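You operate a simulated robot arm through the tools that you are given. There is no shell and no other tool.

Carry out the task below with a simulated robot arm. There is one attempt and no reset: what you move stays moved.

TASK
Top up the coolant cart till the float stands between the marks.
Fine: stop the pump first, fill through the open filler cover, then shut valve and cover; spill nothing. Where these are worked on the way, their far stop is far enough and under half their travel is too little: filler cover.

Only the result counts: the job must be done as asked and must still hold three seconds after the hand-in. Knocking over, shifting, dropping, spilling or breaking anything else fails it. Lids that push on must go on centred and level and be pressed home; caps that screw on are set level and turned clockwise until they are tight.

THE ROBOT
A 6-joint arm with a two-finger gripper, fixed in place. Base frame: the origin is on the floor under the middle of its stand, x ahead of it, y to its left, z up; the work surface is at about z = 0.645. Units: m, rad, N and s.
It reaches about 1.038 m from its shoulder. Its first joint turns from -2.897 to 2.897 rad. Payload 1.71 kg.
The TCP is the grasp point between the finger pads, 0.02 m short of the fingertips. In the tool frame z runs along the fingers and y along their closing line. The gripper opens to 0.096 m; its body begins 0.113 m behind the TCP.
Orientation is told as [roll, pitch, yaw] about the base's x, y, z axes, in that order, counted from this pose: with the fingers straight down and closing along the base's y, the tool's x points along the base's -x, its y along +y and its z along -z.

THE INTERFACE
- The arm moves only by the tool arm_command. Its argument "steps" is a list of rows, each an object of numbers (a shift or turn left out is 0, a gripper value left out holds the last): "dx", "dy", "dz": the shift along the base's x, y, z in m; "rx", "ry", "rz": the turn, a rotation vector about the base's x, y, z in rad. In form: [{"dx": .., "dy": .., "dz": .., "rx": .., "ry": .., "rz": ..}, ...]. A call has 1 to 20 rows; each row shifts and turns the commanded pose from where the row before left it. "claw" is the gripper command, from -1 (fully open) to 1 (shut), values between in proportion, set as the call begins (left out, the last holds). Rows are played at 5 a second. More than 0.05 m and 0.15 rad between two rows, or a gripper value outside its range, and nothing of the call is played. A pose out of reach is approached as far as the arm can. The call stops where the force on the tool passes 50 N (or 10 N more than at its start, if that is more) or the arm is blocked; 0.2 s more then pass. Each finger travels about 0.045 m/s and halts on what it meets, pressing with about 27 N; the grip force reading is that of the motor and also rises with nothing between the fingers. The clock runs only during rows and for 0.2 s after the last one: add rows that do not move to give the fingers time. It gives the time, the measured TCP pose, the force on the tool (base axes), the opening and the grip force at its end, in the units of the frame above (readings bear some noise), with the torque about the TCP (base axes, N m) and any sound that the robot's microphone picked up.
- Cameras (640 x 400 px; columns grow to the right, rows downward): "scene" is fixed at [0.4001, 0.5021, 1.4243]; the picture's right is [-0.99, -0.10, 0.00], its down [-0.10, 0.98, -0.19] and it looks along [0.02, -0.19, -0.98] (base axes); focal length 214 px, centre (320, 200). "wrist" rides on the gripper at [0.066, 0.014, -0.145] in the tool frame; the picture's right is [-0.21, 0.98, 0.00], its down [-0.88, -0.19, -0.45] and it looks along [-0.44, -0.09, 0.90] (tool axes); focal length 275 px, centre (320, 200). There is no depth. A picture from a camera that has moved, and an enlarged one, comes with that camera's place and axes in the base frame and with its lens.
- grab_frame(camera): a new picture of that camera. The clock stands still meanwhile.
- slide_trunk(by): moves the trunk up (or, below 0, down) by that many m; the arm rides with it, the base frame stays. It gives what a move gives, with no picture.
- enlarge(camera, box): a new picture of the part [left, top, right, bottom] of that camera's present view, enlarged. The clock stands still meanwhile.
- sign_off(): hands the job in; it is judged then, once.

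Places have to be worked out from the pictures, the camera data and where the tool is seen. Open the gripper and draw the arm clear of the work before you hand the job in, unless the task says otherwise.

The tools are called after "Request:" by a JSON object that holds its "api" and its "payload". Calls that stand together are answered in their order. arm_command: Moves the arm, as the interface text tells. Its arguments: {"type":"object","properties":{"steps":{"type":"array","items":{"type":"object","properties":{"dx":{"type":"number"},"dy":{"type":"number"},"dz":{"type":"number"},"rx":{"type":"number"},"ry":{"type":"number"},"rz":{"type":"number"}}}},"claw":{"type":"number"}},"required":["steps"]} The other tools are called the same way: slide_trunk (by) moves the trunk up or down; grab_frame (camera) takes a picture; enlarge (camera, box) takes an enlarged picture of a part of a camera's view; sign_off () hands the job in.

At the start:

```text
t: 0.0
position: [0.6237, 0.0323, 0.971]
tool_rot: [0.001, 0.001, 0.0]
contact_force: [-0.8, 0.2, 0.0]
ft_torque: [0.0, -0.02, 0.01]
opening: 0.0956
grasp_force: 0.1
trunk travel left (down, up): [-0.125, 0.265]
```

scene: 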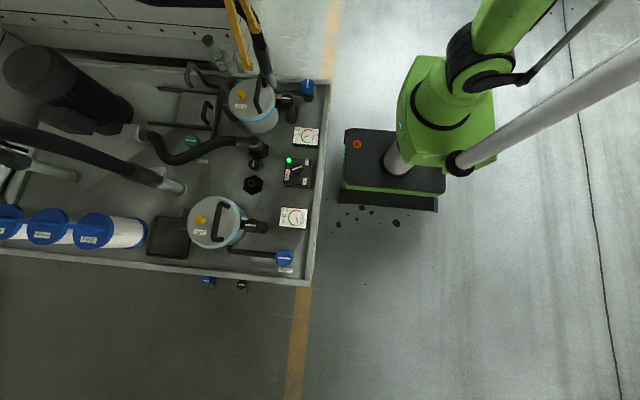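
wrist: 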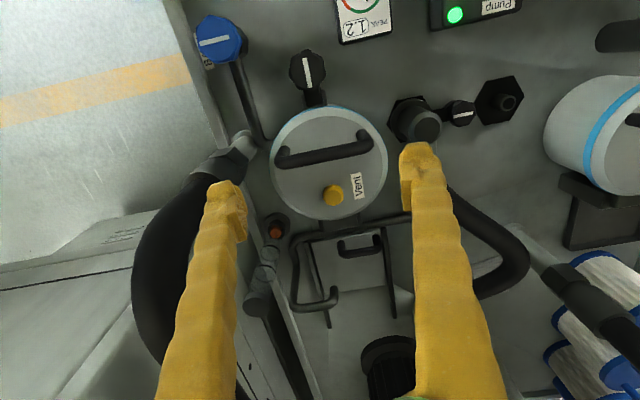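

I'll look closely at the scene first: the cart has several valves, covers and a pump switch, and I need to find the right ones.

Request:
{"api": "enlarge", "payload": {"camera": "scene", "box": [160, 60, 340, 180]}}

Request:
{"api": "enlarge", "payload": {"camera": "scene", "box": [160, 170, 340, 300]}}

Request:
{"api": "enlarge", "payload": {"camera": "scene", "box": [0, 0, 180, 120]}}

Request:
{"api": "enlarge", "payload": {"camera": "scene", "box": [0, 110, 190, 260]}}

Request:
{"api": "enlarge", "payload": {"camera": "wrist", "box": [180, 0, 420, 150]}}

Request:
{"api": "enlarge", "payload": {"camera": "wrist", "box": [380, 0, 640, 160]}}

Request:
{"api": "enlarge", "payload": {"camera": "wrist", "box": [220, 120, 440, 400]}}

```text
3.33 times, centred on (250, 120) of scene
camera zoom: at [0.4001, 0.5021, 1.4243], right [-0.99, -0.1, 0.0], down [-0.1, 0.98, -0.19], along [0.02, -0.19, -0.98], focal length 715 px, centre (553, 467)
```

zoom: 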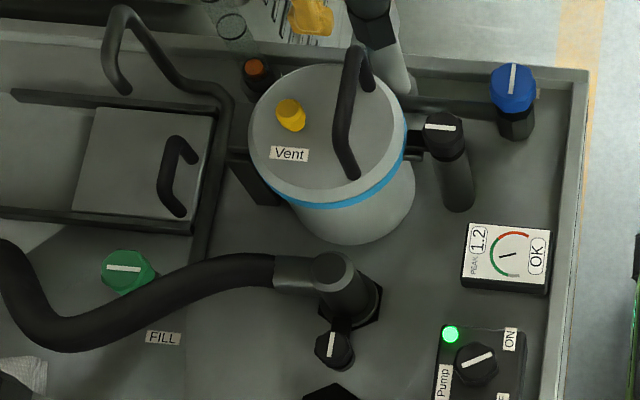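

```text
3.08 times, centred on (250, 235) of scene
camera zoom: at [0.4001, 0.5021, 1.4243], right [-0.99, -0.1, 0.0], down [-0.1, 0.98, -0.19], along [0.02, -0.19, -0.98], focal length 660 px, centre (535, 92)
```

zoom: 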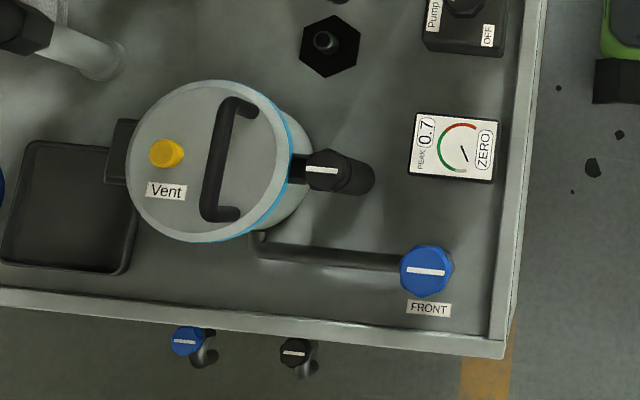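

```text
3.33 times, centred on (90, 60) of scene
camera zoom: at [0.4001, 0.5021, 1.4243], right [-0.99, -0.1, 0.0], down [-0.1, 0.98, -0.19], along [0.02, -0.19, -0.98], focal length 715 px, centre (1087, 667)
```

zoom: 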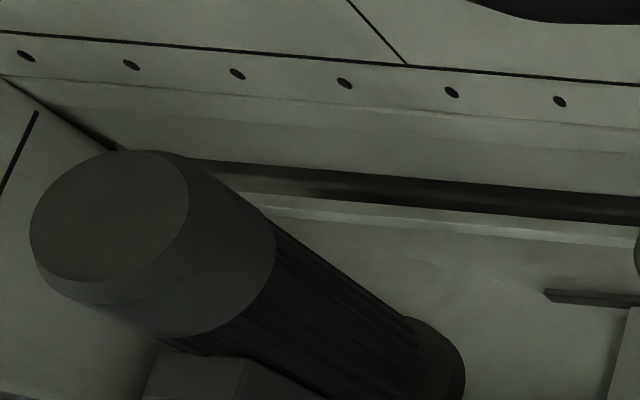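

```text
2.67 times, centred on (95, 185) of scene
camera zoom: at [0.4001, 0.5021, 1.4243], right [-0.99, -0.1, 0.0], down [-0.1, 0.98, -0.19], along [0.02, -0.19, -0.98], focal length 572 px, centre (920, 240)
```

zoom: 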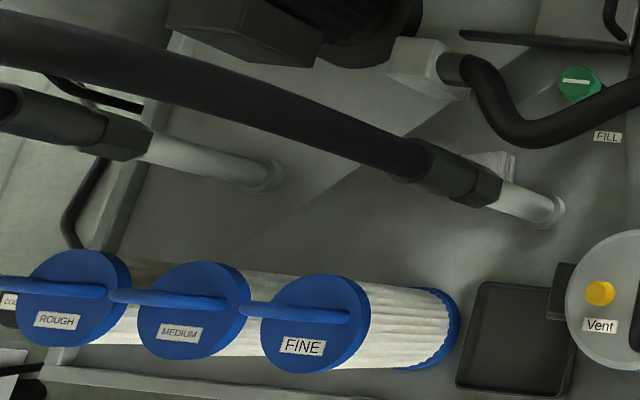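

```text
2.67 times, centred on (300, 75) of wrist
camera zoom: at [0.5574, 0.0458, 1.115], right [0.21, 0.98, 0.0], down [0.88, -0.19, 0.44], along [0.43, -0.09, -0.9], focal length 734 px, centre (373, 533)
```

zoom: 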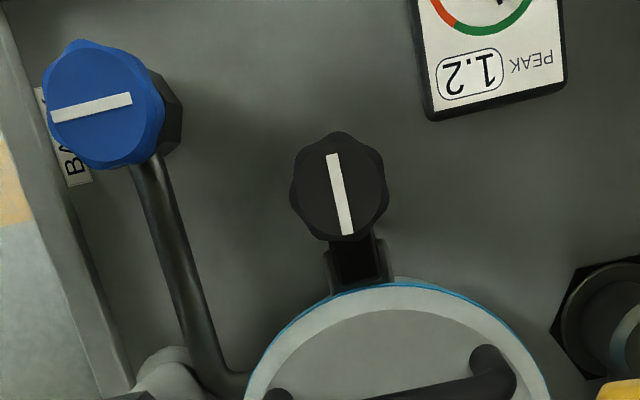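

```text
2.46 times, centred on (510, 80) of wrist
camera zoom: at [0.5574, 0.0458, 1.115], right [0.21, 0.98, 0.0], down [0.88, -0.19, 0.44], along [0.43, -0.09, -0.9], focal length 678 px, centre (-148, 495)
```

zoom: 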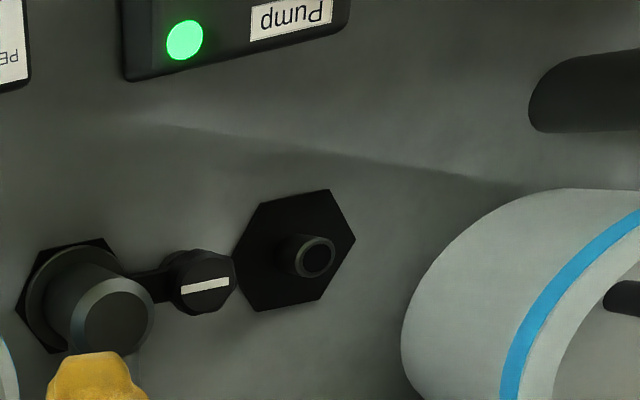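

```text
1.43 times, centred on (330, 260) of wrist
camera zoom: at [0.5574, 0.0458, 1.115], right [0.21, 0.98, 0.0], down [0.88, -0.19, 0.44], along [0.43, -0.09, -0.9], focal length 393 px, centre (306, 114)
```

zoom: 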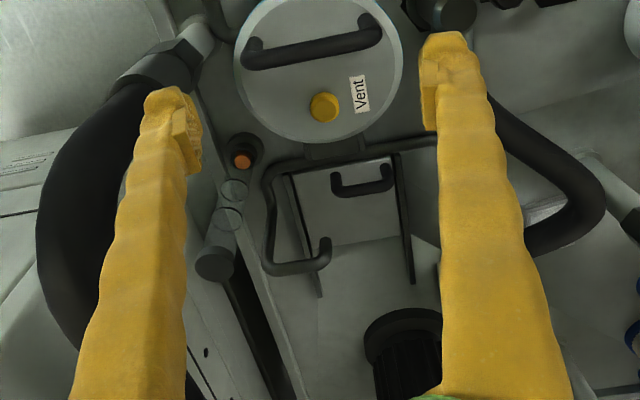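

The pump switch, the green FILL valve, a sliding plate with a handle and a sight tube with an orange float are all visible. I'll zoom in on each.

Request:
{"api": "enlarge", "payload": {"camera": "scene", "box": [265, 145, 330, 195]}}

Request:
{"api": "enlarge", "payload": {"camera": "scene", "box": [145, 70, 225, 165]}}

Request:
{"api": "enlarge", "payload": {"camera": "scene", "box": [190, 25, 270, 95]}}

Request:
{"api": "enlarge", "payload": {"camera": "wrist", "box": [230, 200, 430, 340]}}

```text
8.00 times, centred on (298, 170) of scene
camera zoom: at [0.4001, 0.5021, 1.4243], right [-0.99, -0.1, 0.0], down [-0.1, 0.98, -0.19], along [0.02, -0.19, -0.98], focal length 1716 px, centre (500, 440)
```

zoom: 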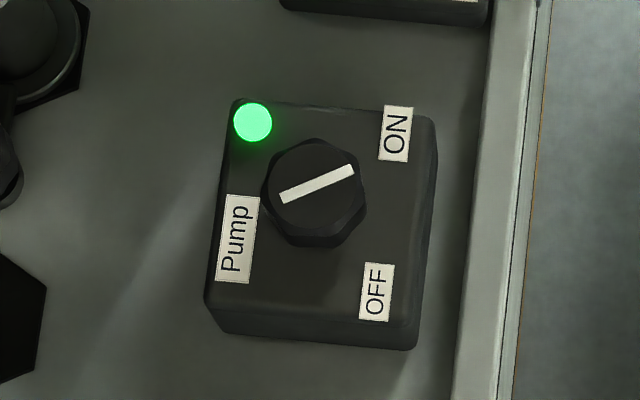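

```text
4.21 times, centred on (185, 118) of scene
camera zoom: at [0.4001, 0.5021, 1.4243], right [-0.99, -0.1, 0.0], down [-0.1, 0.98, -0.19], along [0.02, -0.19, -0.98], focal length 903 px, centre (888, 547)
```

zoom: 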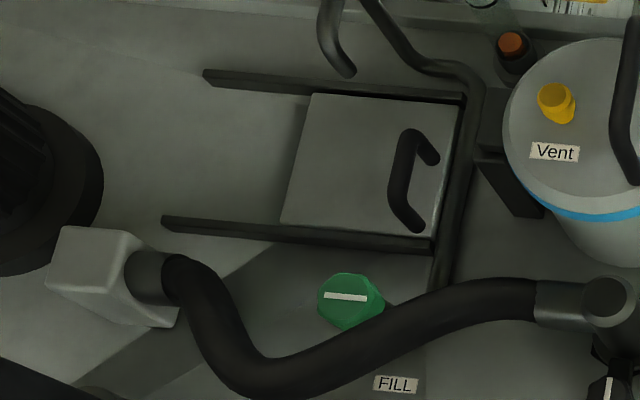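

```text
5.71 times, centred on (230, 60) of scene
camera zoom: at [0.4001, 0.5021, 1.4243], right [-0.99, -0.1, 0.0], down [-0.1, 0.98, -0.19], along [0.02, -0.19, -0.98], focal length 1226 px, centre (834, 1000)
```

zoom: 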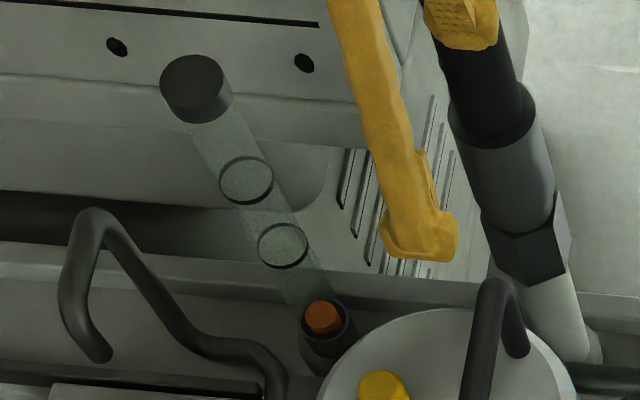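

```text
2.86 times, centred on (330, 270) of wrist
camera zoom: at [0.5574, 0.0458, 1.115], right [0.21, 0.98, 0.0], down [0.88, -0.19, 0.44], along [0.43, -0.09, -0.9], focal length 786 px, centre (291, 0)
```

zoom: 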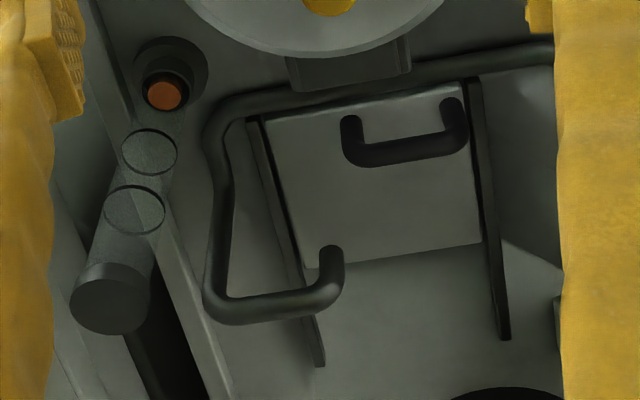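

Stopping the pump comes first. From the scene picture I put the pump knob near (0.506, 0.258), with its top around z 0.71. I'll move above it with the gripper open and look.

Request:
{"api": "arm_command", "payload": {"steps": [{"dx": -0.0145, "dy": 0.028, "dz": -0.01}, {"dx": -0.0145, "dy": 0.028, "dz": -0.01}, {"dx": -0.0145, "dy": 0.028, "dz": -0.01}, {"dx": -0.0145, "dy": 0.028, "dz": -0.01}, {"dx": -0.0145, "dy": 0.028, "dz": -0.01}, {"dx": -0.0145, "dy": 0.028, "dz": -0.01}, {"dx": -0.0145, "dy": 0.028, "dz": -0.01}, {"dx": -0.0145, "dy": 0.028, "dz": -0.01}], "claw": -1}}

Request:
{"api": "grab_frame", "payload": {"camera": "wrist"}}

Request:
{"api": "grab_frame", "payload": {"camera": "scene"}}

```text
t: 1.8
position: [0.4961, 0.2564, 0.8978]
tool_rot: [-0.001, -0.014, 0.0]
contact_force: [-0.8, 0.0, 1.3]
ft_torque: [0.05, -0.02, 0.03]
opening: 0.096
grasp_force: 0.0
trunk travel left (down, up): [-0.125, 0.265]
```

```text
taken
camera wrist: at [0.428, 0.2702, 1.0418], right [0.21, 0.98, 0.0], down [0.87, -0.19, 0.46], along [0.45, -0.09, -0.89], focal length 275 px, centre (320, 200)
```

wrist: 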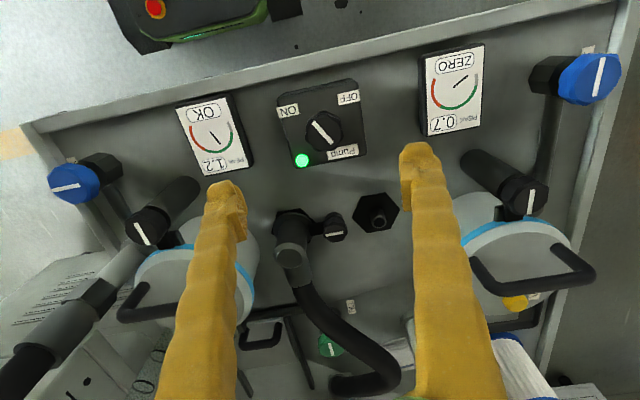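

```text
taken
```

scene: 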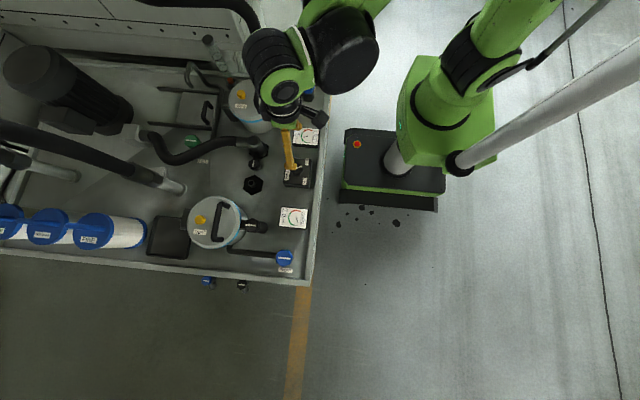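

Both views put the knob at about (0.502, 0.261) with its top near z 0.715. I'll zoom in to get its shape and how to line up the fingers.

Request:
{"api": "enlarge", "payload": {"camera": "wrist", "box": [270, 70, 370, 175]}}

Request:
{"api": "enlarge", "payload": {"camera": "wrist", "box": [230, 290, 420, 400]}}

```text
3.81 times, centred on (320, 122) of wrist
camera zoom: at [0.428, 0.2702, 1.0418], right [0.21, 0.98, 0.0], down [0.87, -0.19, 0.46], along [0.45, -0.09, -0.89], focal length 1049 px, centre (320, 495)
```

zoom: 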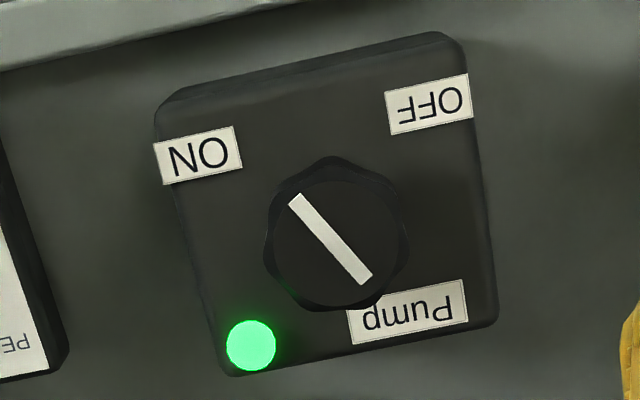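

```text
3.37 times, centred on (325, 345) of wrist
camera zoom: at [0.428, 0.2702, 1.0418], right [0.21, 0.98, 0.0], down [0.87, -0.19, 0.46], along [0.45, -0.09, -0.89], focal length 927 px, centre (303, -288)
```

zoom: 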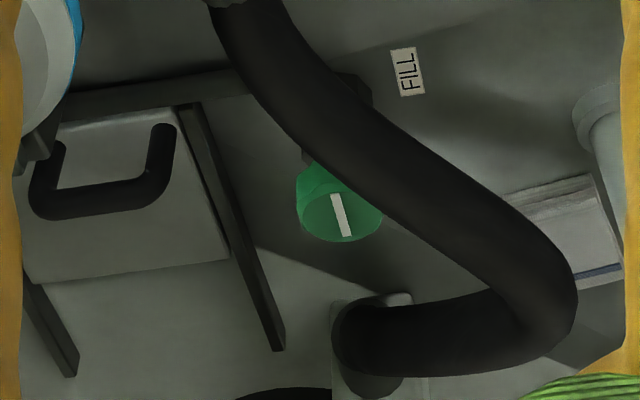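

The knob bar points to ON, and OFF lies clockwise seen from above. I'll centre over the knob, pre-turn the gripper counter-clockwise to leave room for the turn, and go down partway.

Request:
{"api": "arm_command", "payload": {"steps": [{"dx": -0.003, "dy": 0.003, "dz": -0.03, "rz": 0.1}, {"dx": -0.003, "dy": 0.002, "dz": -0.03, "rz": 0.1}, {"dz": -0.03, "rz": 0.1}, {"dz": -0.02, "rz": 0.1}, {"rz": 0.1}, {}, {}]}}

Request:
{"api": "grab_frame", "payload": {"camera": "wrist"}}

```text
t: 3.4
position: [0.4869, 0.2604, 0.789]
tool_rot: [-0.001, -0.013, 0.499]
contact_force: [0.6, 0.3, 0.2]
ft_torque: [0.01, 0.01, -0.01]
opening: 0.096
grasp_force: 0.0
trunk travel left (down, up): [-0.125, 0.265]
```

```text
taken
camera wrist: at [0.4208, 0.2396, 0.9321], right [-0.29, 0.96, 0.0], down [0.85, 0.25, 0.46], along [0.44, 0.13, -0.89], focal length 275 px, centre (320, 200)
```

wrist: 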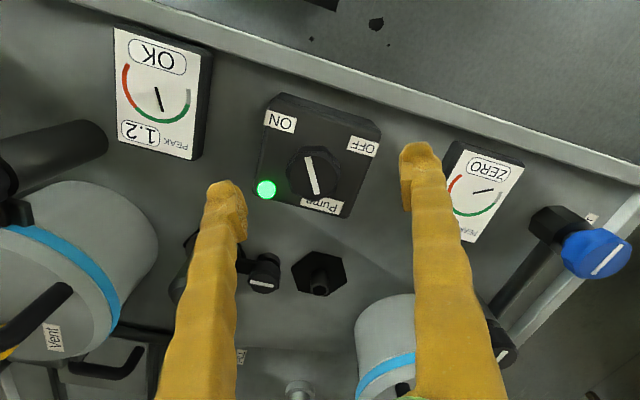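

The knob is confirmed near (0.503, 0.260), but the measured x sits about 0.015 short of what I commanded. I'll correct x and check the response before going lower.

Request:
{"api": "arm_command", "payload": {"steps": [{"dx": 0.008}, {"dx": 0.008}, {}, {}]}}

```text
t: 4.4
position: [0.5026, 0.2612, 0.7892]
tool_rot: [0.001, -0.015, 0.5]
contact_force: [-0.8, 0.4, 0.2]
ft_torque: [-0.03, -0.03, 0.02]
opening: 0.096
grasp_force: 0.0
trunk travel left (down, up): [-0.125, 0.265]
```

Position now reads (0.5026, 0.2612). I'll go straight down to z≈0.71 in small steps, watching the force.

Request:
{"api": "arm_command", "payload": {"steps": [{"dz": -0.02}, {"dz": -0.02}, {"dz": -0.02}, {"dz": -0.01}, {"dz": -0.008}, {}, {}]}}

Request:
{"api": "grab_frame", "payload": {"camera": "wrist"}}

```text
t: 6.0
position: [0.5023, 0.2629, 0.7126]
tool_rot: [-0.002, -0.015, 0.499]
contact_force: [11.8, 8.7, 42.4]
ft_torque: [-0.04, -0.15, 0.08]
opening: 0.0961
grasp_force: 0.0
trunk travel left (down, up): [-0.125, 0.265]
```

```text
taken
camera wrist: at [0.4363, 0.241, 0.8556], right [-0.29, 0.96, 0.0], down [0.85, 0.25, 0.46], along [0.44, 0.14, -0.89], focal length 275 px, centre (320, 200)
```

wrist: 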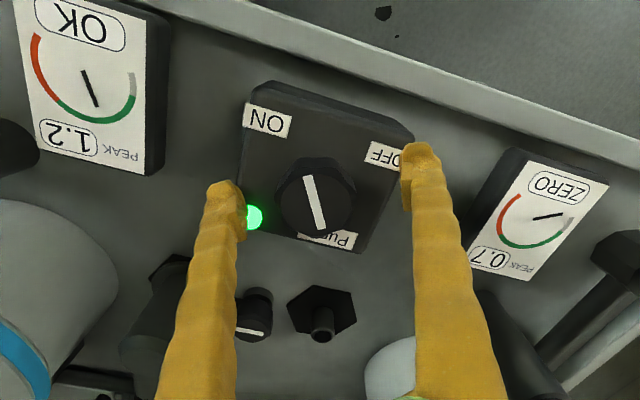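

The fingertips are pressing on the switch box at 42 N up, so its top is at about z 0.692. I'll lift about 5 mm and then close on the knob.

Request:
{"api": "arm_command", "payload": {"steps": [{"dz": 0.006}, {}, {}]}}

Request:
{"api": "grab_frame", "payload": {"camera": "wrist"}}

```text
t: 6.8
position: [0.5029, 0.2597, 0.7163]
tool_rot: [0.0, -0.015, 0.499]
contact_force: [0.3, 0.1, 0.4]
ft_torque: [-0.01, 0.01, -0.02]
opening: 0.0959
grasp_force: 0.0
trunk travel left (down, up): [-0.125, 0.265]
```

```text
taken
camera wrist: at [0.4363, 0.2403, 0.8605], right [-0.29, 0.96, 0.0], down [0.85, 0.25, 0.46], along [0.44, 0.13, -0.89], focal length 275 px, centre (320, 200)
```

wrist: 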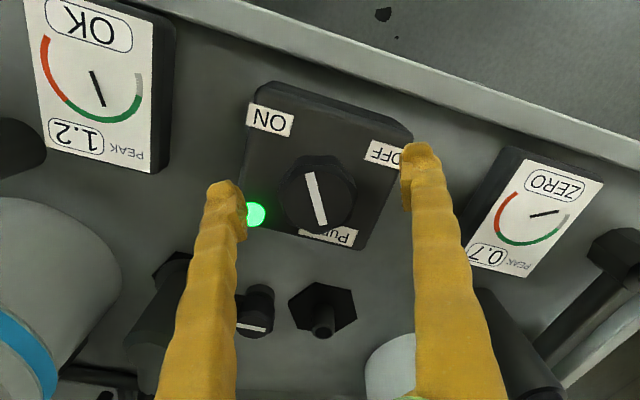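

No contact now, and the knob sits between the fingers. I'll nudge +4 mm in x and close on it.

Request:
{"api": "arm_command", "payload": {"steps": [{"dx": 0.004}, {}, {}, {}, {}, {}], "claw": 1}}

Request:
{"api": "grab_frame", "payload": {"camera": "wrist"}}

```text
t: 8.2
position: [0.507, 0.2612, 0.7167]
tool_rot: [0.001, -0.013, 0.499]
contact_force: [4.4, -2.0, 9.4]
ft_torque: [-0.04, 0.0, 0.01]
opening: 0.0428
grasp_force: 35.4
trunk travel left (down, up): [-0.125, 0.265]
```

```text
taken
camera wrist: at [0.4404, 0.2404, 0.8608], right [-0.29, 0.96, 0.0], down [0.85, 0.25, 0.46], along [0.44, 0.13, -0.89], focal length 275 px, centre (320, 200)
```

wrist: 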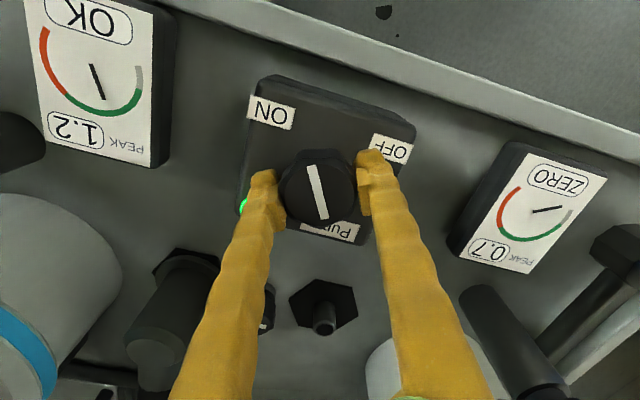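

It's gripped at 43 mm opening. I'll turn clockwise (negative rz) towards OFF and watch the torque and sounds.

Request:
{"api": "arm_command", "payload": {"steps": [{"rz": -0.1}, {"rz": -0.1}, {"rz": -0.1}, {"rz": -0.1}, {"rz": -0.1}, {"rz": -0.1}, {"rz": -0.1}, {"rz": -0.1}, {}]}}

Request:
{"api": "grab_frame", "payload": {"camera": "wrist"}}

```text
t: 10.2
position: [0.5065, 0.2594, 0.7167]
tool_rot: [0.0, -0.014, -0.303]
contact_force: [2.4, -34.7, 2.7]
ft_torque: [0.08, -0.07, -0.01]
opening: 0.0426
grasp_force: 34.6
trunk travel left (down, up): [-0.125, 0.265]
```

```text
taken
camera wrist: at [0.4462, 0.2929, 0.8609], right [0.49, 0.87, 0.0], down [0.78, -0.44, 0.46], along [0.4, -0.22, -0.89], focal length 275 px, centre (320, 200)
```

wrist: 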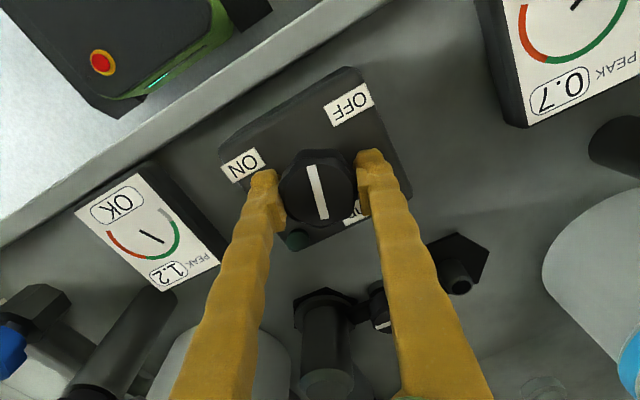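

The pump lamp has gone dark. The side force of -35 N in y suggests I'm a little off the knob's axis, so I'll shift a couple of mm towards -y and turn a bit further to settle on OFF.

Request:
{"api": "arm_command", "payload": {"steps": [{"dy": -0.002}, {"rz": -0.08}, {"rz": -0.08}, {"rz": -0.08}, {}]}}

Request:
{"api": "grab_frame", "payload": {"camera": "wrist"}}

```text
t: 11.4
position: [0.5068, 0.259, 0.7166]
tool_rot: [0.002, -0.013, -0.54]
contact_force: [14.8, -2.6, 19.6]
ft_torque: [0.15, 0.15, -0.05]
opening: 0.0423
grasp_force: 35.2
trunk travel left (down, up): [-0.125, 0.265]
```

```text
taken
camera wrist: at [0.4553, 0.3056, 0.8609], right [0.68, 0.73, 0.0], down [0.65, -0.61, 0.46], along [0.34, -0.31, -0.89], focal length 275 px, centre (320, 200)
```

wrist: 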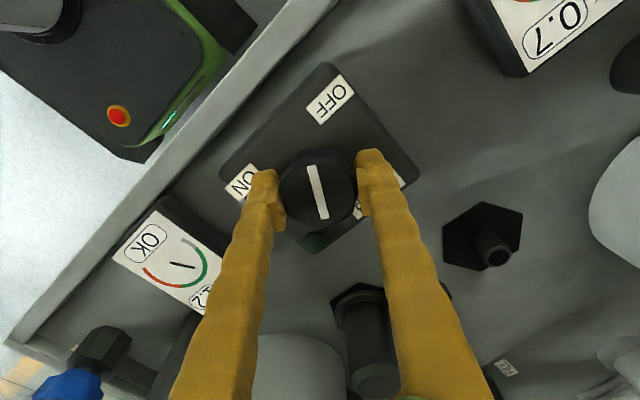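

The pointer is nearly at OFF and still turning freely. I'll turn a little more to find the stop.

Request:
{"api": "arm_command", "payload": {"steps": [{"rz": -0.07}, {"rz": -0.07}, {"rz": -0.07}, {}]}}

Request:
{"api": "grab_frame", "payload": {"camera": "wrist"}}

```text
t: 12.4
position: [0.5053, 0.2604, 0.7161]
tool_rot: [0.001, -0.015, -0.75]
contact_force: [-9.8, 7.7, 19.9]
ft_torque: [0.34, 0.05, 0.53]
opening: 0.0424
grasp_force: 34.8
trunk travel left (down, up): [-0.125, 0.265]
```

```text
taken
camera wrist: at [0.4651, 0.316, 0.8608], right [0.82, 0.57, 0.0], down [0.51, -0.73, 0.46], along [0.26, -0.37, -0.89], focal length 275 px, centre (320, 200)
```

wrist: 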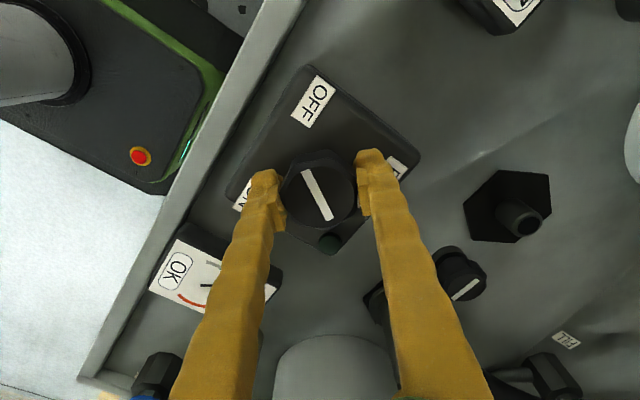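

Torque about z rose to 0.53 N m and the bar has begun to slip between the fingers, so the knob is at its OFF stop. I'll let go, lift, turn back and verify.

Request:
{"api": "arm_command", "payload": {"steps": [{"rz": 0.03}, {}, {}, {}, {}], "claw": -1}}

Request:
{"api": "arm_command", "payload": {"steps": [{"dz": 0.03}, {"dz": 0.04, "rz": 0.1}, {"dz": 0.04, "rz": 0.12}, {"dz": 0.04, "rz": 0.12}, {"dz": 0.03, "rz": 0.12}, {"rz": 0.12}, {"rz": 0.12}, {}]}}

Request:
{"api": "grab_frame", "payload": {"camera": "wrist"}}

Request:
{"api": "grab_frame", "payload": {"camera": "scene"}}

```text
t: 13.6
position: [0.5076, 0.2589, 0.7168]
tool_rot: [-0.001, -0.013, -0.721]
contact_force: [-0.1, 0.7, 0.7]
ft_torque: [0.02, 0.02, -0.01]
opening: 0.0961
grasp_force: 0.0
trunk travel left (down, up): [-0.125, 0.265]
```

```text
t: 15.4
position: [0.5074, 0.2595, 0.8971]
tool_rot: [0.0, -0.014, -0.021]
contact_force: [-0.4, -0.7, -1.0]
ft_torque: [-0.01, 0.05, 0.0]
opening: 0.0961
grasp_force: 0.0
trunk travel left (down, up): [-0.125, 0.265]
```

```text
taken
camera wrist: at [0.4406, 0.2738, 1.0413], right [0.22, 0.97, 0.0], down [0.87, -0.2, 0.46], along [0.45, -0.1, -0.89], focal length 275 px, centre (320, 200)
```

wrist: 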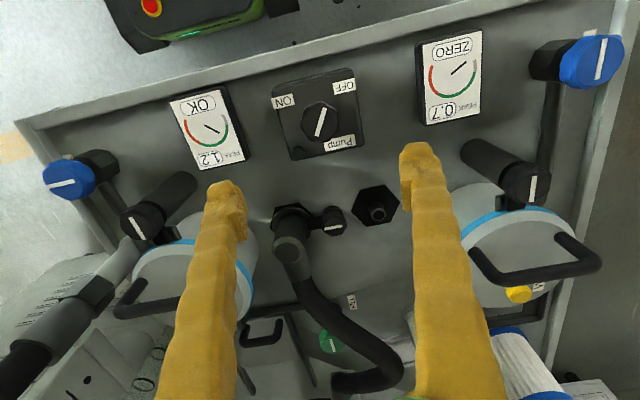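

```text
taken
```

scene: 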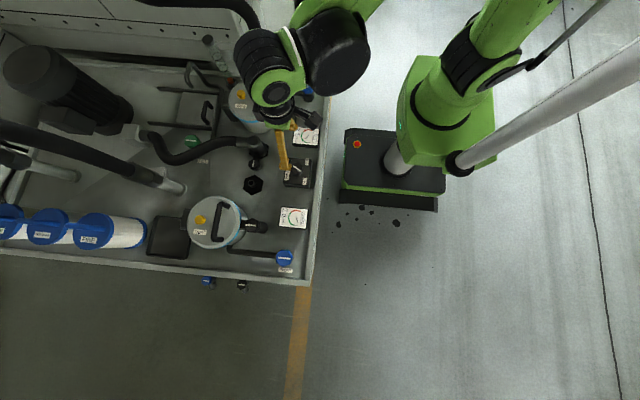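

The pump is off: the pointer is at OFF and the lamp is dark. Next I'll move over the filler cover to measure the handle, rails and spout.

Request:
{"api": "arm_command", "payload": {"steps": [{"dx": 0.027, "dy": -0.027, "dz": 0.005}, {"dx": 0.03, "dy": -0.03, "dz": 0.005}, {"dx": 0.03, "dy": -0.03, "dz": 0.005}, {"dx": 0.03, "dy": -0.03, "dz": 0.005}, {"dx": 0.03, "dy": -0.03, "dz": 0.005}, {"dx": 0.03, "dy": -0.03, "dz": 0.005}, {"dx": 0.03, "dy": -0.03, "rz": 0.02}, {}, {}]}}

Request:
{"api": "grab_frame", "payload": {"camera": "wrist"}}

Request:
{"api": "enlarge", "payload": {"camera": "wrist", "box": [210, 60, 430, 260]}}

Request:
{"api": "grab_frame", "payload": {"camera": "scene"}}

```text
t: 17.4
position: [0.7147, 0.0486, 0.9274]
tool_rot: [0.0, -0.015, 0.002]
contact_force: [0.0, -0.9, -0.2]
ft_torque: [-0.04, 0.0, 0.01]
opening: 0.0959
grasp_force: 0.0
trunk travel left (down, up): [-0.125, 0.265]
```

```text
taken
camera wrist: at [0.6463, 0.0614, 1.0721], right [0.21, 0.98, 0.0], down [0.87, -0.18, 0.46], along [0.45, -0.09, -0.89], focal length 275 px, centre (320, 200)
```

wrist: 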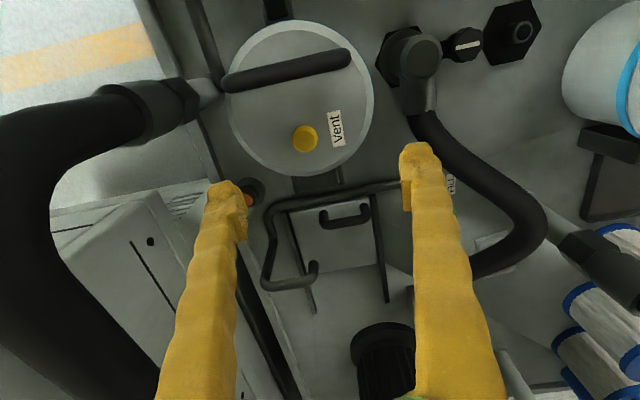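

```text
2.00 times, centred on (320, 160) of wrist
camera zoom: at [0.6463, 0.0614, 1.0721], right [0.21, 0.98, 0.0], down [0.87, -0.18, 0.46], along [0.45, -0.09, -0.89], focal length 551 px, centre (320, 280)
```

zoom: 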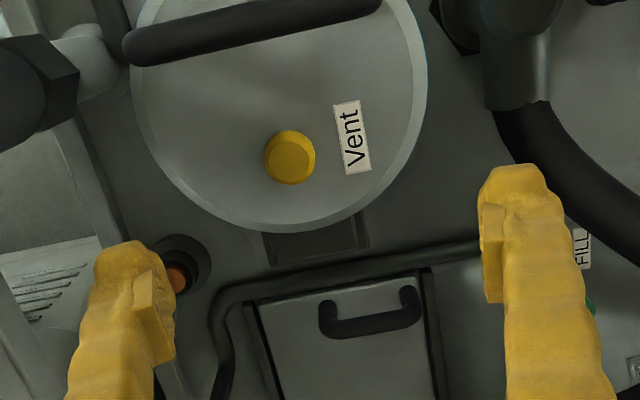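

```text
taken
```

scene: 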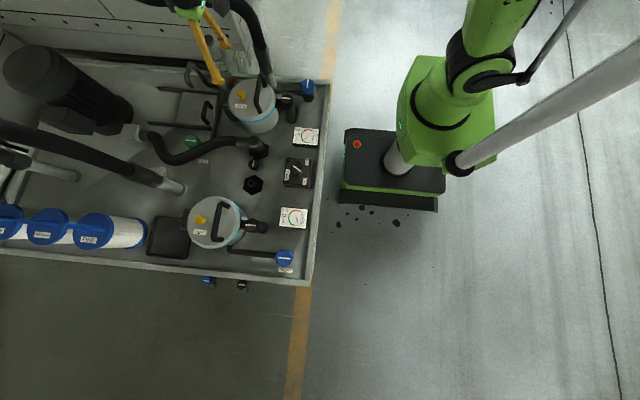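

I put the handle bar at about (0.885, 0.057, 0.69), running along y, with rails along x out to x≈1.12. The spout ends near (0.93, -0.007, 0.73), just beside the handle's path. I'll move closer to refine these.

Request:
{"api": "arm_command", "payload": {"steps": [{"dx": 0.03, "dy": 0.003, "dz": -0.02}, {"dx": 0.03, "dy": 0.003, "dz": -0.02}, {"dx": 0.02, "dy": 0.003, "dz": -0.02}, {}, {}]}}

Request:
{"api": "grab_frame", "payload": {"camera": "wrist"}}

Request:
{"api": "enlarge", "payload": {"camera": "wrist", "box": [220, 100, 420, 225]}}

```text
t: 18.6
position: [0.7957, 0.0585, 0.8657]
tool_rot: [0.001, -0.014, 0.0]
contact_force: [0.4, 0.2, 0.1]
ft_torque: [0.03, -0.03, -0.04]
opening: 0.0962
grasp_force: 0.1
trunk travel left (down, up): [-0.125, 0.265]
```

```text
taken
camera wrist: at [0.7272, 0.0727, 1.0108], right [0.21, 0.98, 0.0], down [0.87, -0.18, 0.46], along [0.45, -0.09, -0.89], focal length 275 px, centre (320, 200)
```

wrist: 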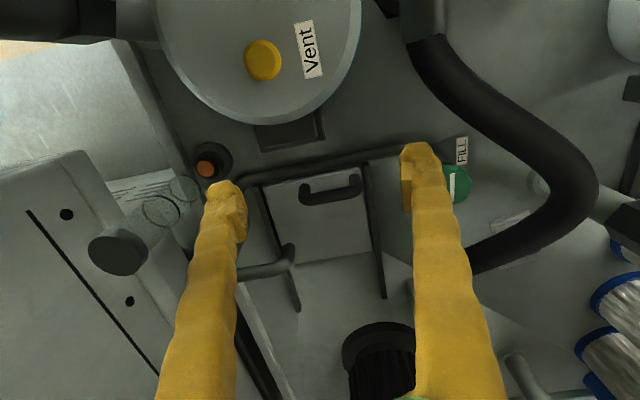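

```text
3.20 times, centred on (320, 162) of wrist
camera zoom: at [0.7272, 0.0727, 1.0108], right [0.21, 0.98, 0.0], down [0.87, -0.18, 0.46], along [0.45, -0.09, -0.89], focal length 881 px, centre (320, 320)
```

zoom: 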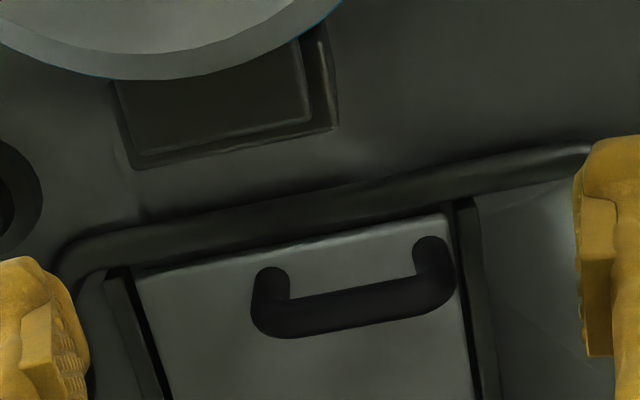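

Refined positions:
- Handle bar: (0.885, 0.056, 0.69).
- Low pipe in front of it: top near z 0.668.
- Spout tip: (0.928, -0.006, 0.73).

I plan to grip the bar with the fingers closing along x. First I'll turn the gripper by -90° up high and check that the arm can reach x≈1.0.

Request:
{"api": "arm_command", "payload": {"steps": [{"dx": 0.015, "rz": -0.121}, {"dx": 0.015, "rz": -0.121}, {"dx": 0.015, "rz": -0.121}, {"dx": 0.015, "rz": -0.121}, {"dx": 0.015, "rz": -0.121}, {"dx": 0.015, "rz": -0.121}, {"dx": 0.015, "rz": -0.121}, {"dx": 0.015, "rz": -0.121}, {"dx": 0.015, "rz": -0.121}, {"dx": 0.015, "rz": -0.121}, {"dx": 0.015, "rz": -0.121}, {"dx": 0.02, "rz": -0.121}, {"dx": 0.02, "rz": -0.119}, {}, {}]}}

Request:
{"api": "grab_frame", "payload": {"camera": "scene"}}

Request:
{"api": "grab_frame", "payload": {"camera": "wrist"}}

```text
t: 21.8
position: [0.9988, 0.0602, 0.8637]
tool_rot: [-0.002, -0.012, -1.571]
contact_force: [-0.7, 0.4, 0.2]
ft_torque: [0.02, 0.01, 0.04]
opening: 0.096
grasp_force: 0.0
trunk travel left (down, up): [-0.125, 0.265]
```

```text
taken
```

scene: 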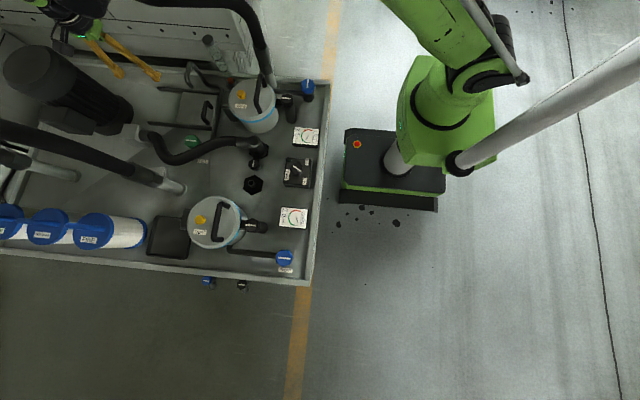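

```text
taken
camera wrist: at [1.0132, 0.1277, 1.0086], right [0.98, -0.21, 0.0], down [-0.18, -0.87, 0.46], along [-0.09, -0.45, -0.89], focal length 275 px, centre (320, 200)
```

wrist: 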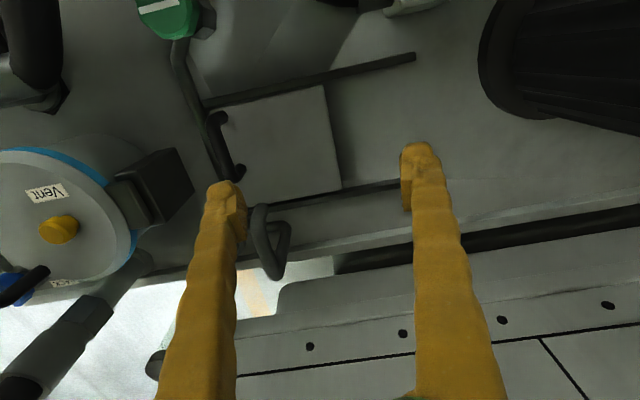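

The arm reaches x≈1.0 easily. Now I'll move back over the handle at (0.884, 0.058), set the fingers about 45 mm apart, and go down to z≈0.78 for a look.

Request:
{"api": "arm_command", "payload": {"steps": [{"dx": -0.029, "dz": -0.015}, {"dx": -0.029, "dz": -0.02}, {"dx": -0.029, "dz": -0.02}, {"dx": -0.028, "dy": -0.002, "dz": -0.02}, {}, {}], "claw": 0.06}}

Request:
{"api": "grab_frame", "payload": {"camera": "wrist"}}

Request:
{"api": "enlarge", "payload": {"camera": "scene", "box": [130, 40, 260, 160]}}

```text
t: 23.2
position: [0.8826, 0.0576, 0.7907]
tool_rot: [-0.002, -0.013, -1.571]
contact_force: [-0.5, 1.3, -0.7]
ft_torque: [0.01, -0.02, 0.04]
opening: 0.0453
grasp_force: 0.0
trunk travel left (down, up): [-0.125, 0.265]
```

```text
taken
camera wrist: at [0.8981, 0.1257, 0.9352], right [0.98, -0.21, 0.0], down [-0.18, -0.87, 0.46], along [-0.09, -0.45, -0.89], focal length 275 px, centre (320, 200)
```

wrist: 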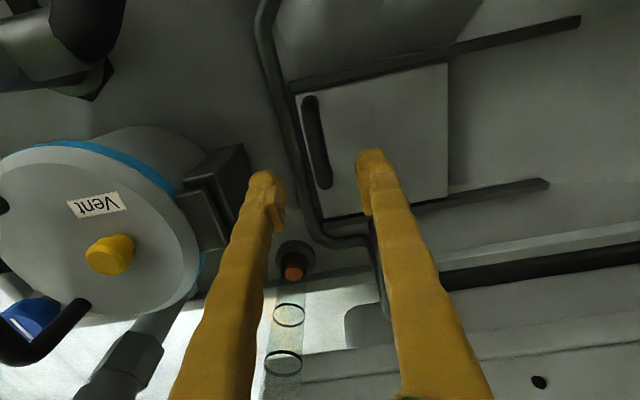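

```text
3.33 times, centred on (195, 100) of scene
camera zoom: at [0.4001, 0.5021, 1.4243], right [-0.99, -0.1, 0.0], down [-0.1, 0.98, -0.19], along [0.02, -0.19, -0.98], focal length 715 px, centre (737, 533)
```

zoom: 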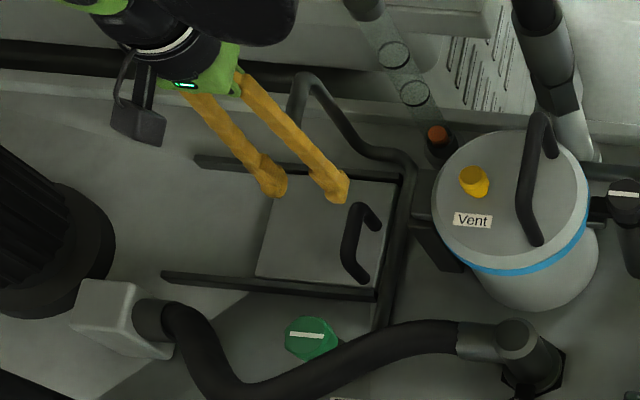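

The handle bar sits between and below the fingers, centred near (0.882, 0.060). I'll go straight down to z≈0.697 in small steps.

Request:
{"api": "arm_command", "payload": {"steps": [{"dy": 0.001, "dz": -0.02}, {"dz": -0.02}, {"dz": -0.02}, {"dz": -0.015}, {"dz": -0.01}, {"dz": -0.008}, {}, {}]}}

Request:
{"api": "grab_frame", "payload": {"camera": "wrist"}}

Request:
{"api": "enlarge", "payload": {"camera": "scene", "box": [130, 40, 260, 160]}}

```text
t: 25.0
position: [0.8838, 0.0582, 0.6979]
tool_rot: [-0.002, -0.015, -1.57]
contact_force: [0.1, 0.3, 0.2]
ft_torque: [-0.01, -0.01, -0.02]
opening: 0.0453
grasp_force: 0.1
trunk travel left (down, up): [-0.125, 0.265]
```

```text
taken
camera wrist: at [0.8971, 0.1264, 0.8427], right [0.98, -0.21, 0.0], down [-0.18, -0.87, 0.46], along [-0.09, -0.45, -0.89], focal length 275 px, centre (320, 200)
```

wrist: 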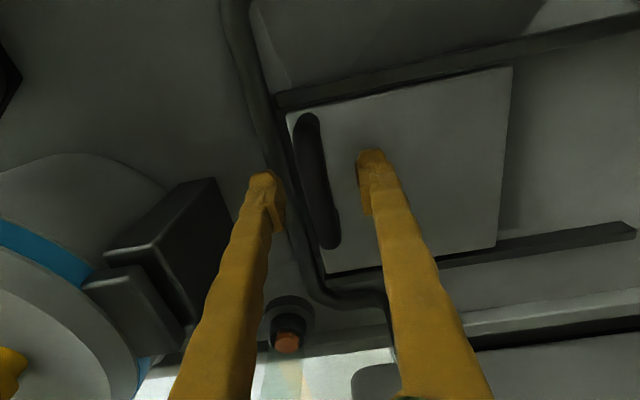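

```text
3.33 times, centred on (195, 100) of scene
camera zoom: at [0.4001, 0.5021, 1.4243], right [-0.99, -0.1, 0.0], down [-0.1, 0.98, -0.19], along [0.02, -0.19, -0.98], focal length 715 px, centre (737, 533)
```

zoom: 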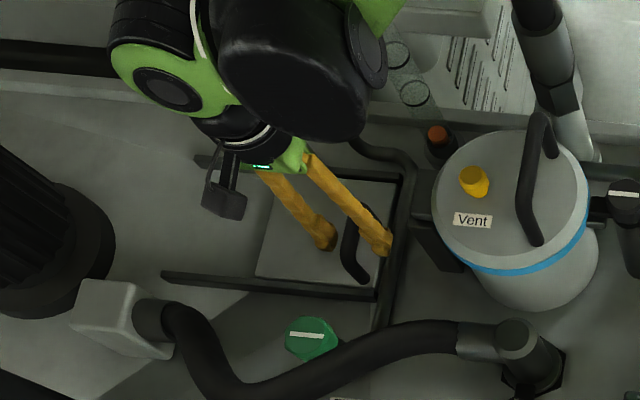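

The bar lies between the pads with no contact. I'll lower 3 mm more and close on it.

Request:
{"api": "arm_command", "payload": {"steps": [{"dz": -0.003}, {}, {}, {}, {}], "claw": 1}}

Request:
{"api": "grab_frame", "payload": {"camera": "wrist"}}

```text
t: 26.2
position: [0.8827, 0.0594, 0.6956]
tool_rot: [-0.002, -0.014, -1.571]
contact_force: [-0.1, -0.1, -0.9]
ft_torque: [0.02, -0.02, -0.01]
opening: 0.0109
grasp_force: 34.8
trunk travel left (down, up): [-0.125, 0.265]
```

```text
taken
camera wrist: at [0.8966, 0.127, 0.8392], right [0.98, -0.21, 0.0], down [-0.18, -0.87, 0.46], along [-0.09, -0.45, -0.89], focal length 275 px, centre (320, 200)
```

wrist: 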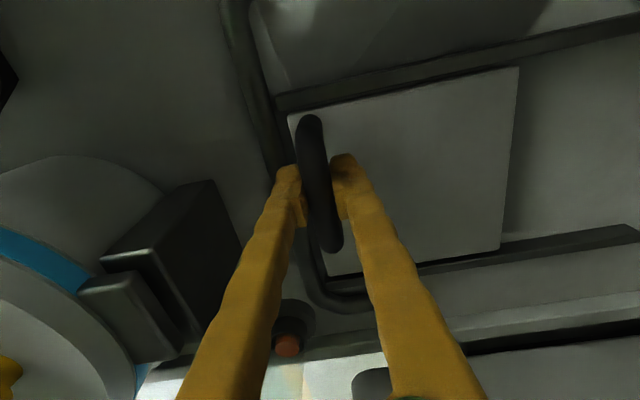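

The bar is gripped at 11 mm. I'll slide the cover towards +x for about half its travel first and check.

Request:
{"api": "arm_command", "payload": {"steps": [{"dx": 0.015}, {"dx": 0.015}, {"dx": 0.015}, {}]}}

Request:
{"api": "grab_frame", "payload": {"camera": "wrist"}}

Request:
{"api": "enlarge", "payload": {"camera": "scene", "box": [130, 40, 260, 160]}}

```text
t: 27.2
position: [0.9287, 0.0594, 0.6961]
tool_rot: [-0.005, -0.013, -1.57]
contact_force: [2.0, 8.0, -35.6]
ft_torque: [0.03, -0.01, -0.03]
opening: 0.0112
grasp_force: 34.8
trunk travel left (down, up): [-0.125, 0.265]
```

```text
taken
camera wrist: at [0.9433, 0.1268, 0.8402], right [0.98, -0.21, 0.0], down [-0.18, -0.87, 0.46], along [-0.09, -0.45, -0.89], focal length 275 px, centre (320, 200)
```

wrist: 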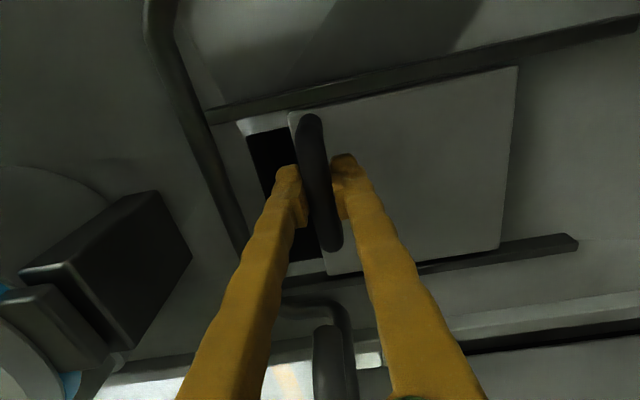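

```text
3.33 times, centred on (195, 100) of scene
camera zoom: at [0.4001, 0.5021, 1.4243], right [-0.99, -0.1, 0.0], down [-0.1, 0.98, -0.19], along [0.02, -0.19, -0.98], focal length 715 px, centre (737, 533)
```

zoom: 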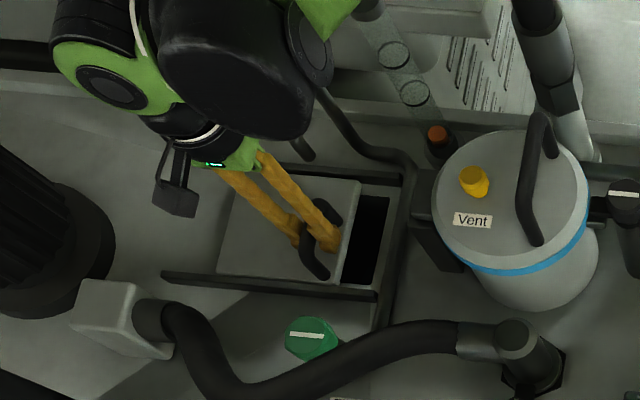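

The cover is sliding and the hole shows. The tool is being pulled down at -36 N, so I'll lower the command 2 mm to relieve that and carry on towards the far stop.

Request:
{"api": "arm_command", "payload": {"steps": [{"dz": -0.002}, {"dx": 0.012}, {"dx": 0.012}, {"dx": 0.012}, {"dx": 0.01}, {}]}}

Request:
{"api": "grab_frame", "payload": {"camera": "wrist"}}

```text
t: 28.6
position: [0.9719, 0.0581, 0.6965]
tool_rot: [0.0, -0.013, -1.571]
contact_force: [2.8, 5.7, 27.9]
ft_torque: [-0.06, 0.04, -0.02]
opening: 0.0108
grasp_force: 35.3
trunk travel left (down, up): [-0.125, 0.265]
```

```text
taken
camera wrist: at [0.9859, 0.1267, 0.8402], right [0.98, -0.21, 0.0], down [-0.18, -0.87, 0.46], along [-0.09, -0.45, -0.89], focal length 275 px, centre (320, 200)
```

wrist: 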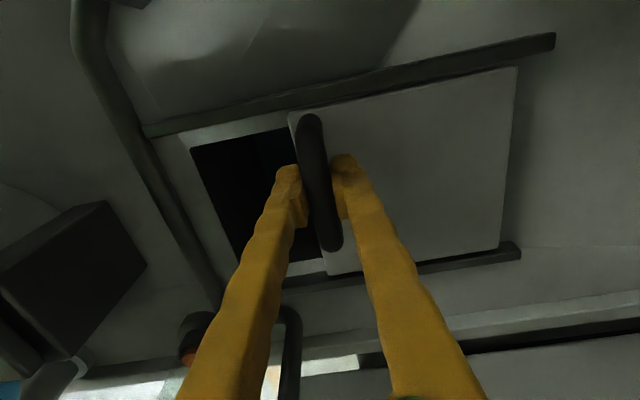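

It has travelled 0.089 m so far with little resistance. I'll keep going until the far stop resists.

Request:
{"api": "arm_command", "payload": {"steps": [{"dx": 0.01, "dz": 0.001}, {"dx": 0.01}, {"dx": 0.008}, {"dx": 0.006}, {}]}}

Request:
{"api": "grab_frame", "payload": {"camera": "wrist"}}

```text
t: 29.1
position: [0.9746, 0.059, 0.7028]
tool_rot: [0.002, -0.014, -1.572]
contact_force: [-3.2, -0.8, -48.2]
ft_torque: [0.31, -0.02, -0.04]
opening: 0.012
grasp_force: 35.4
trunk travel left (down, up): [-0.125, 0.265]
stopped in row 2: the force on the tool passed its limit at 74 N (the readings are from after the stop); the commanded pose is now the measured one
```

```text
taken
camera wrist: at [0.9878, 0.1268, 0.8471], right [0.98, -0.21, 0.0], down [-0.19, -0.87, 0.46], along [-0.09, -0.45, -0.89], focal length 275 px, centre (320, 200)
```

wrist: 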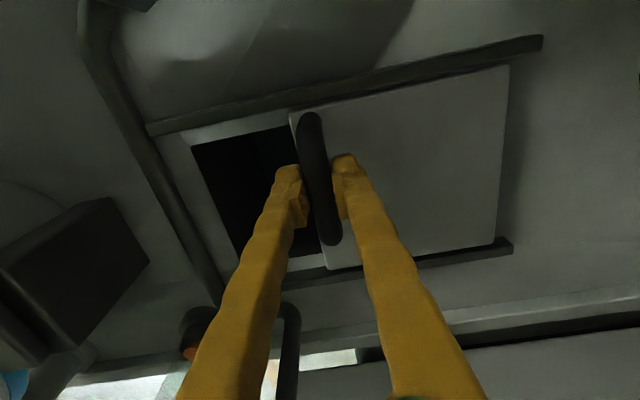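

The call stopped at 74 N and the fingers rode up the bar a few mm. Most likely the cover reached its far stop after 0.092 m. I'll relieve the vertical load and check in the scene view.

Request:
{"api": "arm_command", "payload": {"steps": [{"dz": -0.003}, {"dz": -0.002}, {}]}}

Request:
{"api": "enlarge", "payload": {"camera": "scene", "box": [130, 40, 260, 160]}}

Request:
{"api": "grab_frame", "payload": {"camera": "wrist"}}

```text
t: 29.9
position: [0.9727, 0.0591, 0.7027]
tool_rot: [0.002, -0.016, -1.571]
contact_force: [2.6, 1.1, -16.9]
ft_torque: [0.05, 0.02, -0.01]
opening: 0.0115
grasp_force: 34.8
trunk travel left (down, up): [-0.125, 0.265]
```

```text
3.33 times, centred on (195, 100) of scene
camera zoom: at [0.4001, 0.5021, 1.4243], right [-0.99, -0.1, 0.0], down [-0.1, 0.98, -0.19], along [0.02, -0.19, -0.98], focal length 715 px, centre (737, 533)
```

zoom: 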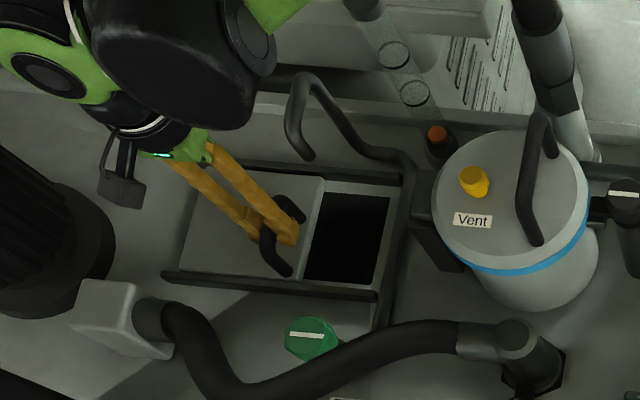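

```text
taken
camera wrist: at [0.9872, 0.1268, 0.8472], right [0.98, -0.21, 0.01], down [-0.19, -0.87, 0.46], along [-0.09, -0.45, -0.89], focal length 275 px, centre (320, 200)
```

wrist: 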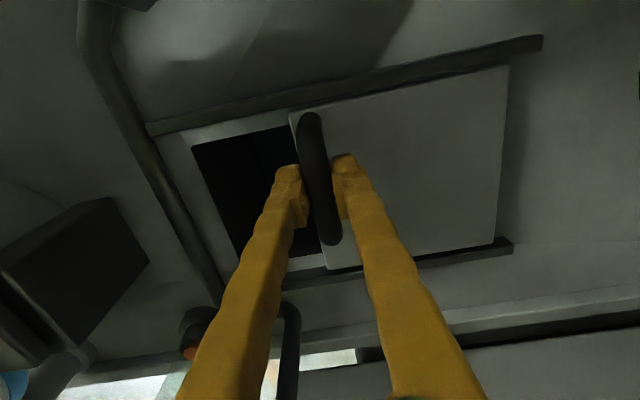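

The scene view shows a large open hole, but the plate looks 1–2 cm short of the rail ends. I'll push on gently in +x to see whether this really is the stop.

Request:
{"api": "arm_command", "payload": {"steps": [{"dz": -0.004}, {"dx": 0.004}, {"dx": 0.004}, {"dx": 0.004}, {"dx": 0.004}, {}]}}

Request:
{"api": "enlarge", "payload": {"camera": "scene", "box": [130, 40, 260, 160]}}

```text
t: 31.0
position: [0.9756, 0.0594, 0.7064]
tool_rot: [0.011, -0.016, -1.571]
contact_force: [-1.1, 0.2, -10.7]
ft_torque: [0.01, -0.21, 0.02]
opening: 0.0144
grasp_force: 35.3
trunk travel left (down, up): [-0.125, 0.265]
stopped in row 5: the force on the tool passed its limit at 59 N (the readings are from after the stop); the commanded pose is now the measured one
```

```text
3.33 times, centred on (195, 100) of scene
camera zoom: at [0.4001, 0.5021, 1.4243], right [-0.99, -0.1, 0.0], down [-0.1, 0.98, -0.19], along [0.02, -0.19, -0.98], focal length 715 px, centre (737, 533)
```

zoom: 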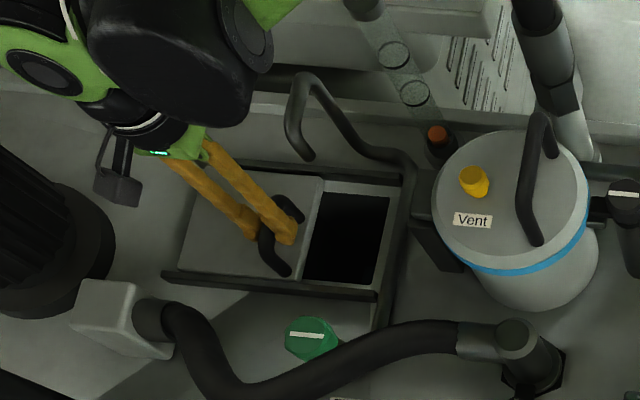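

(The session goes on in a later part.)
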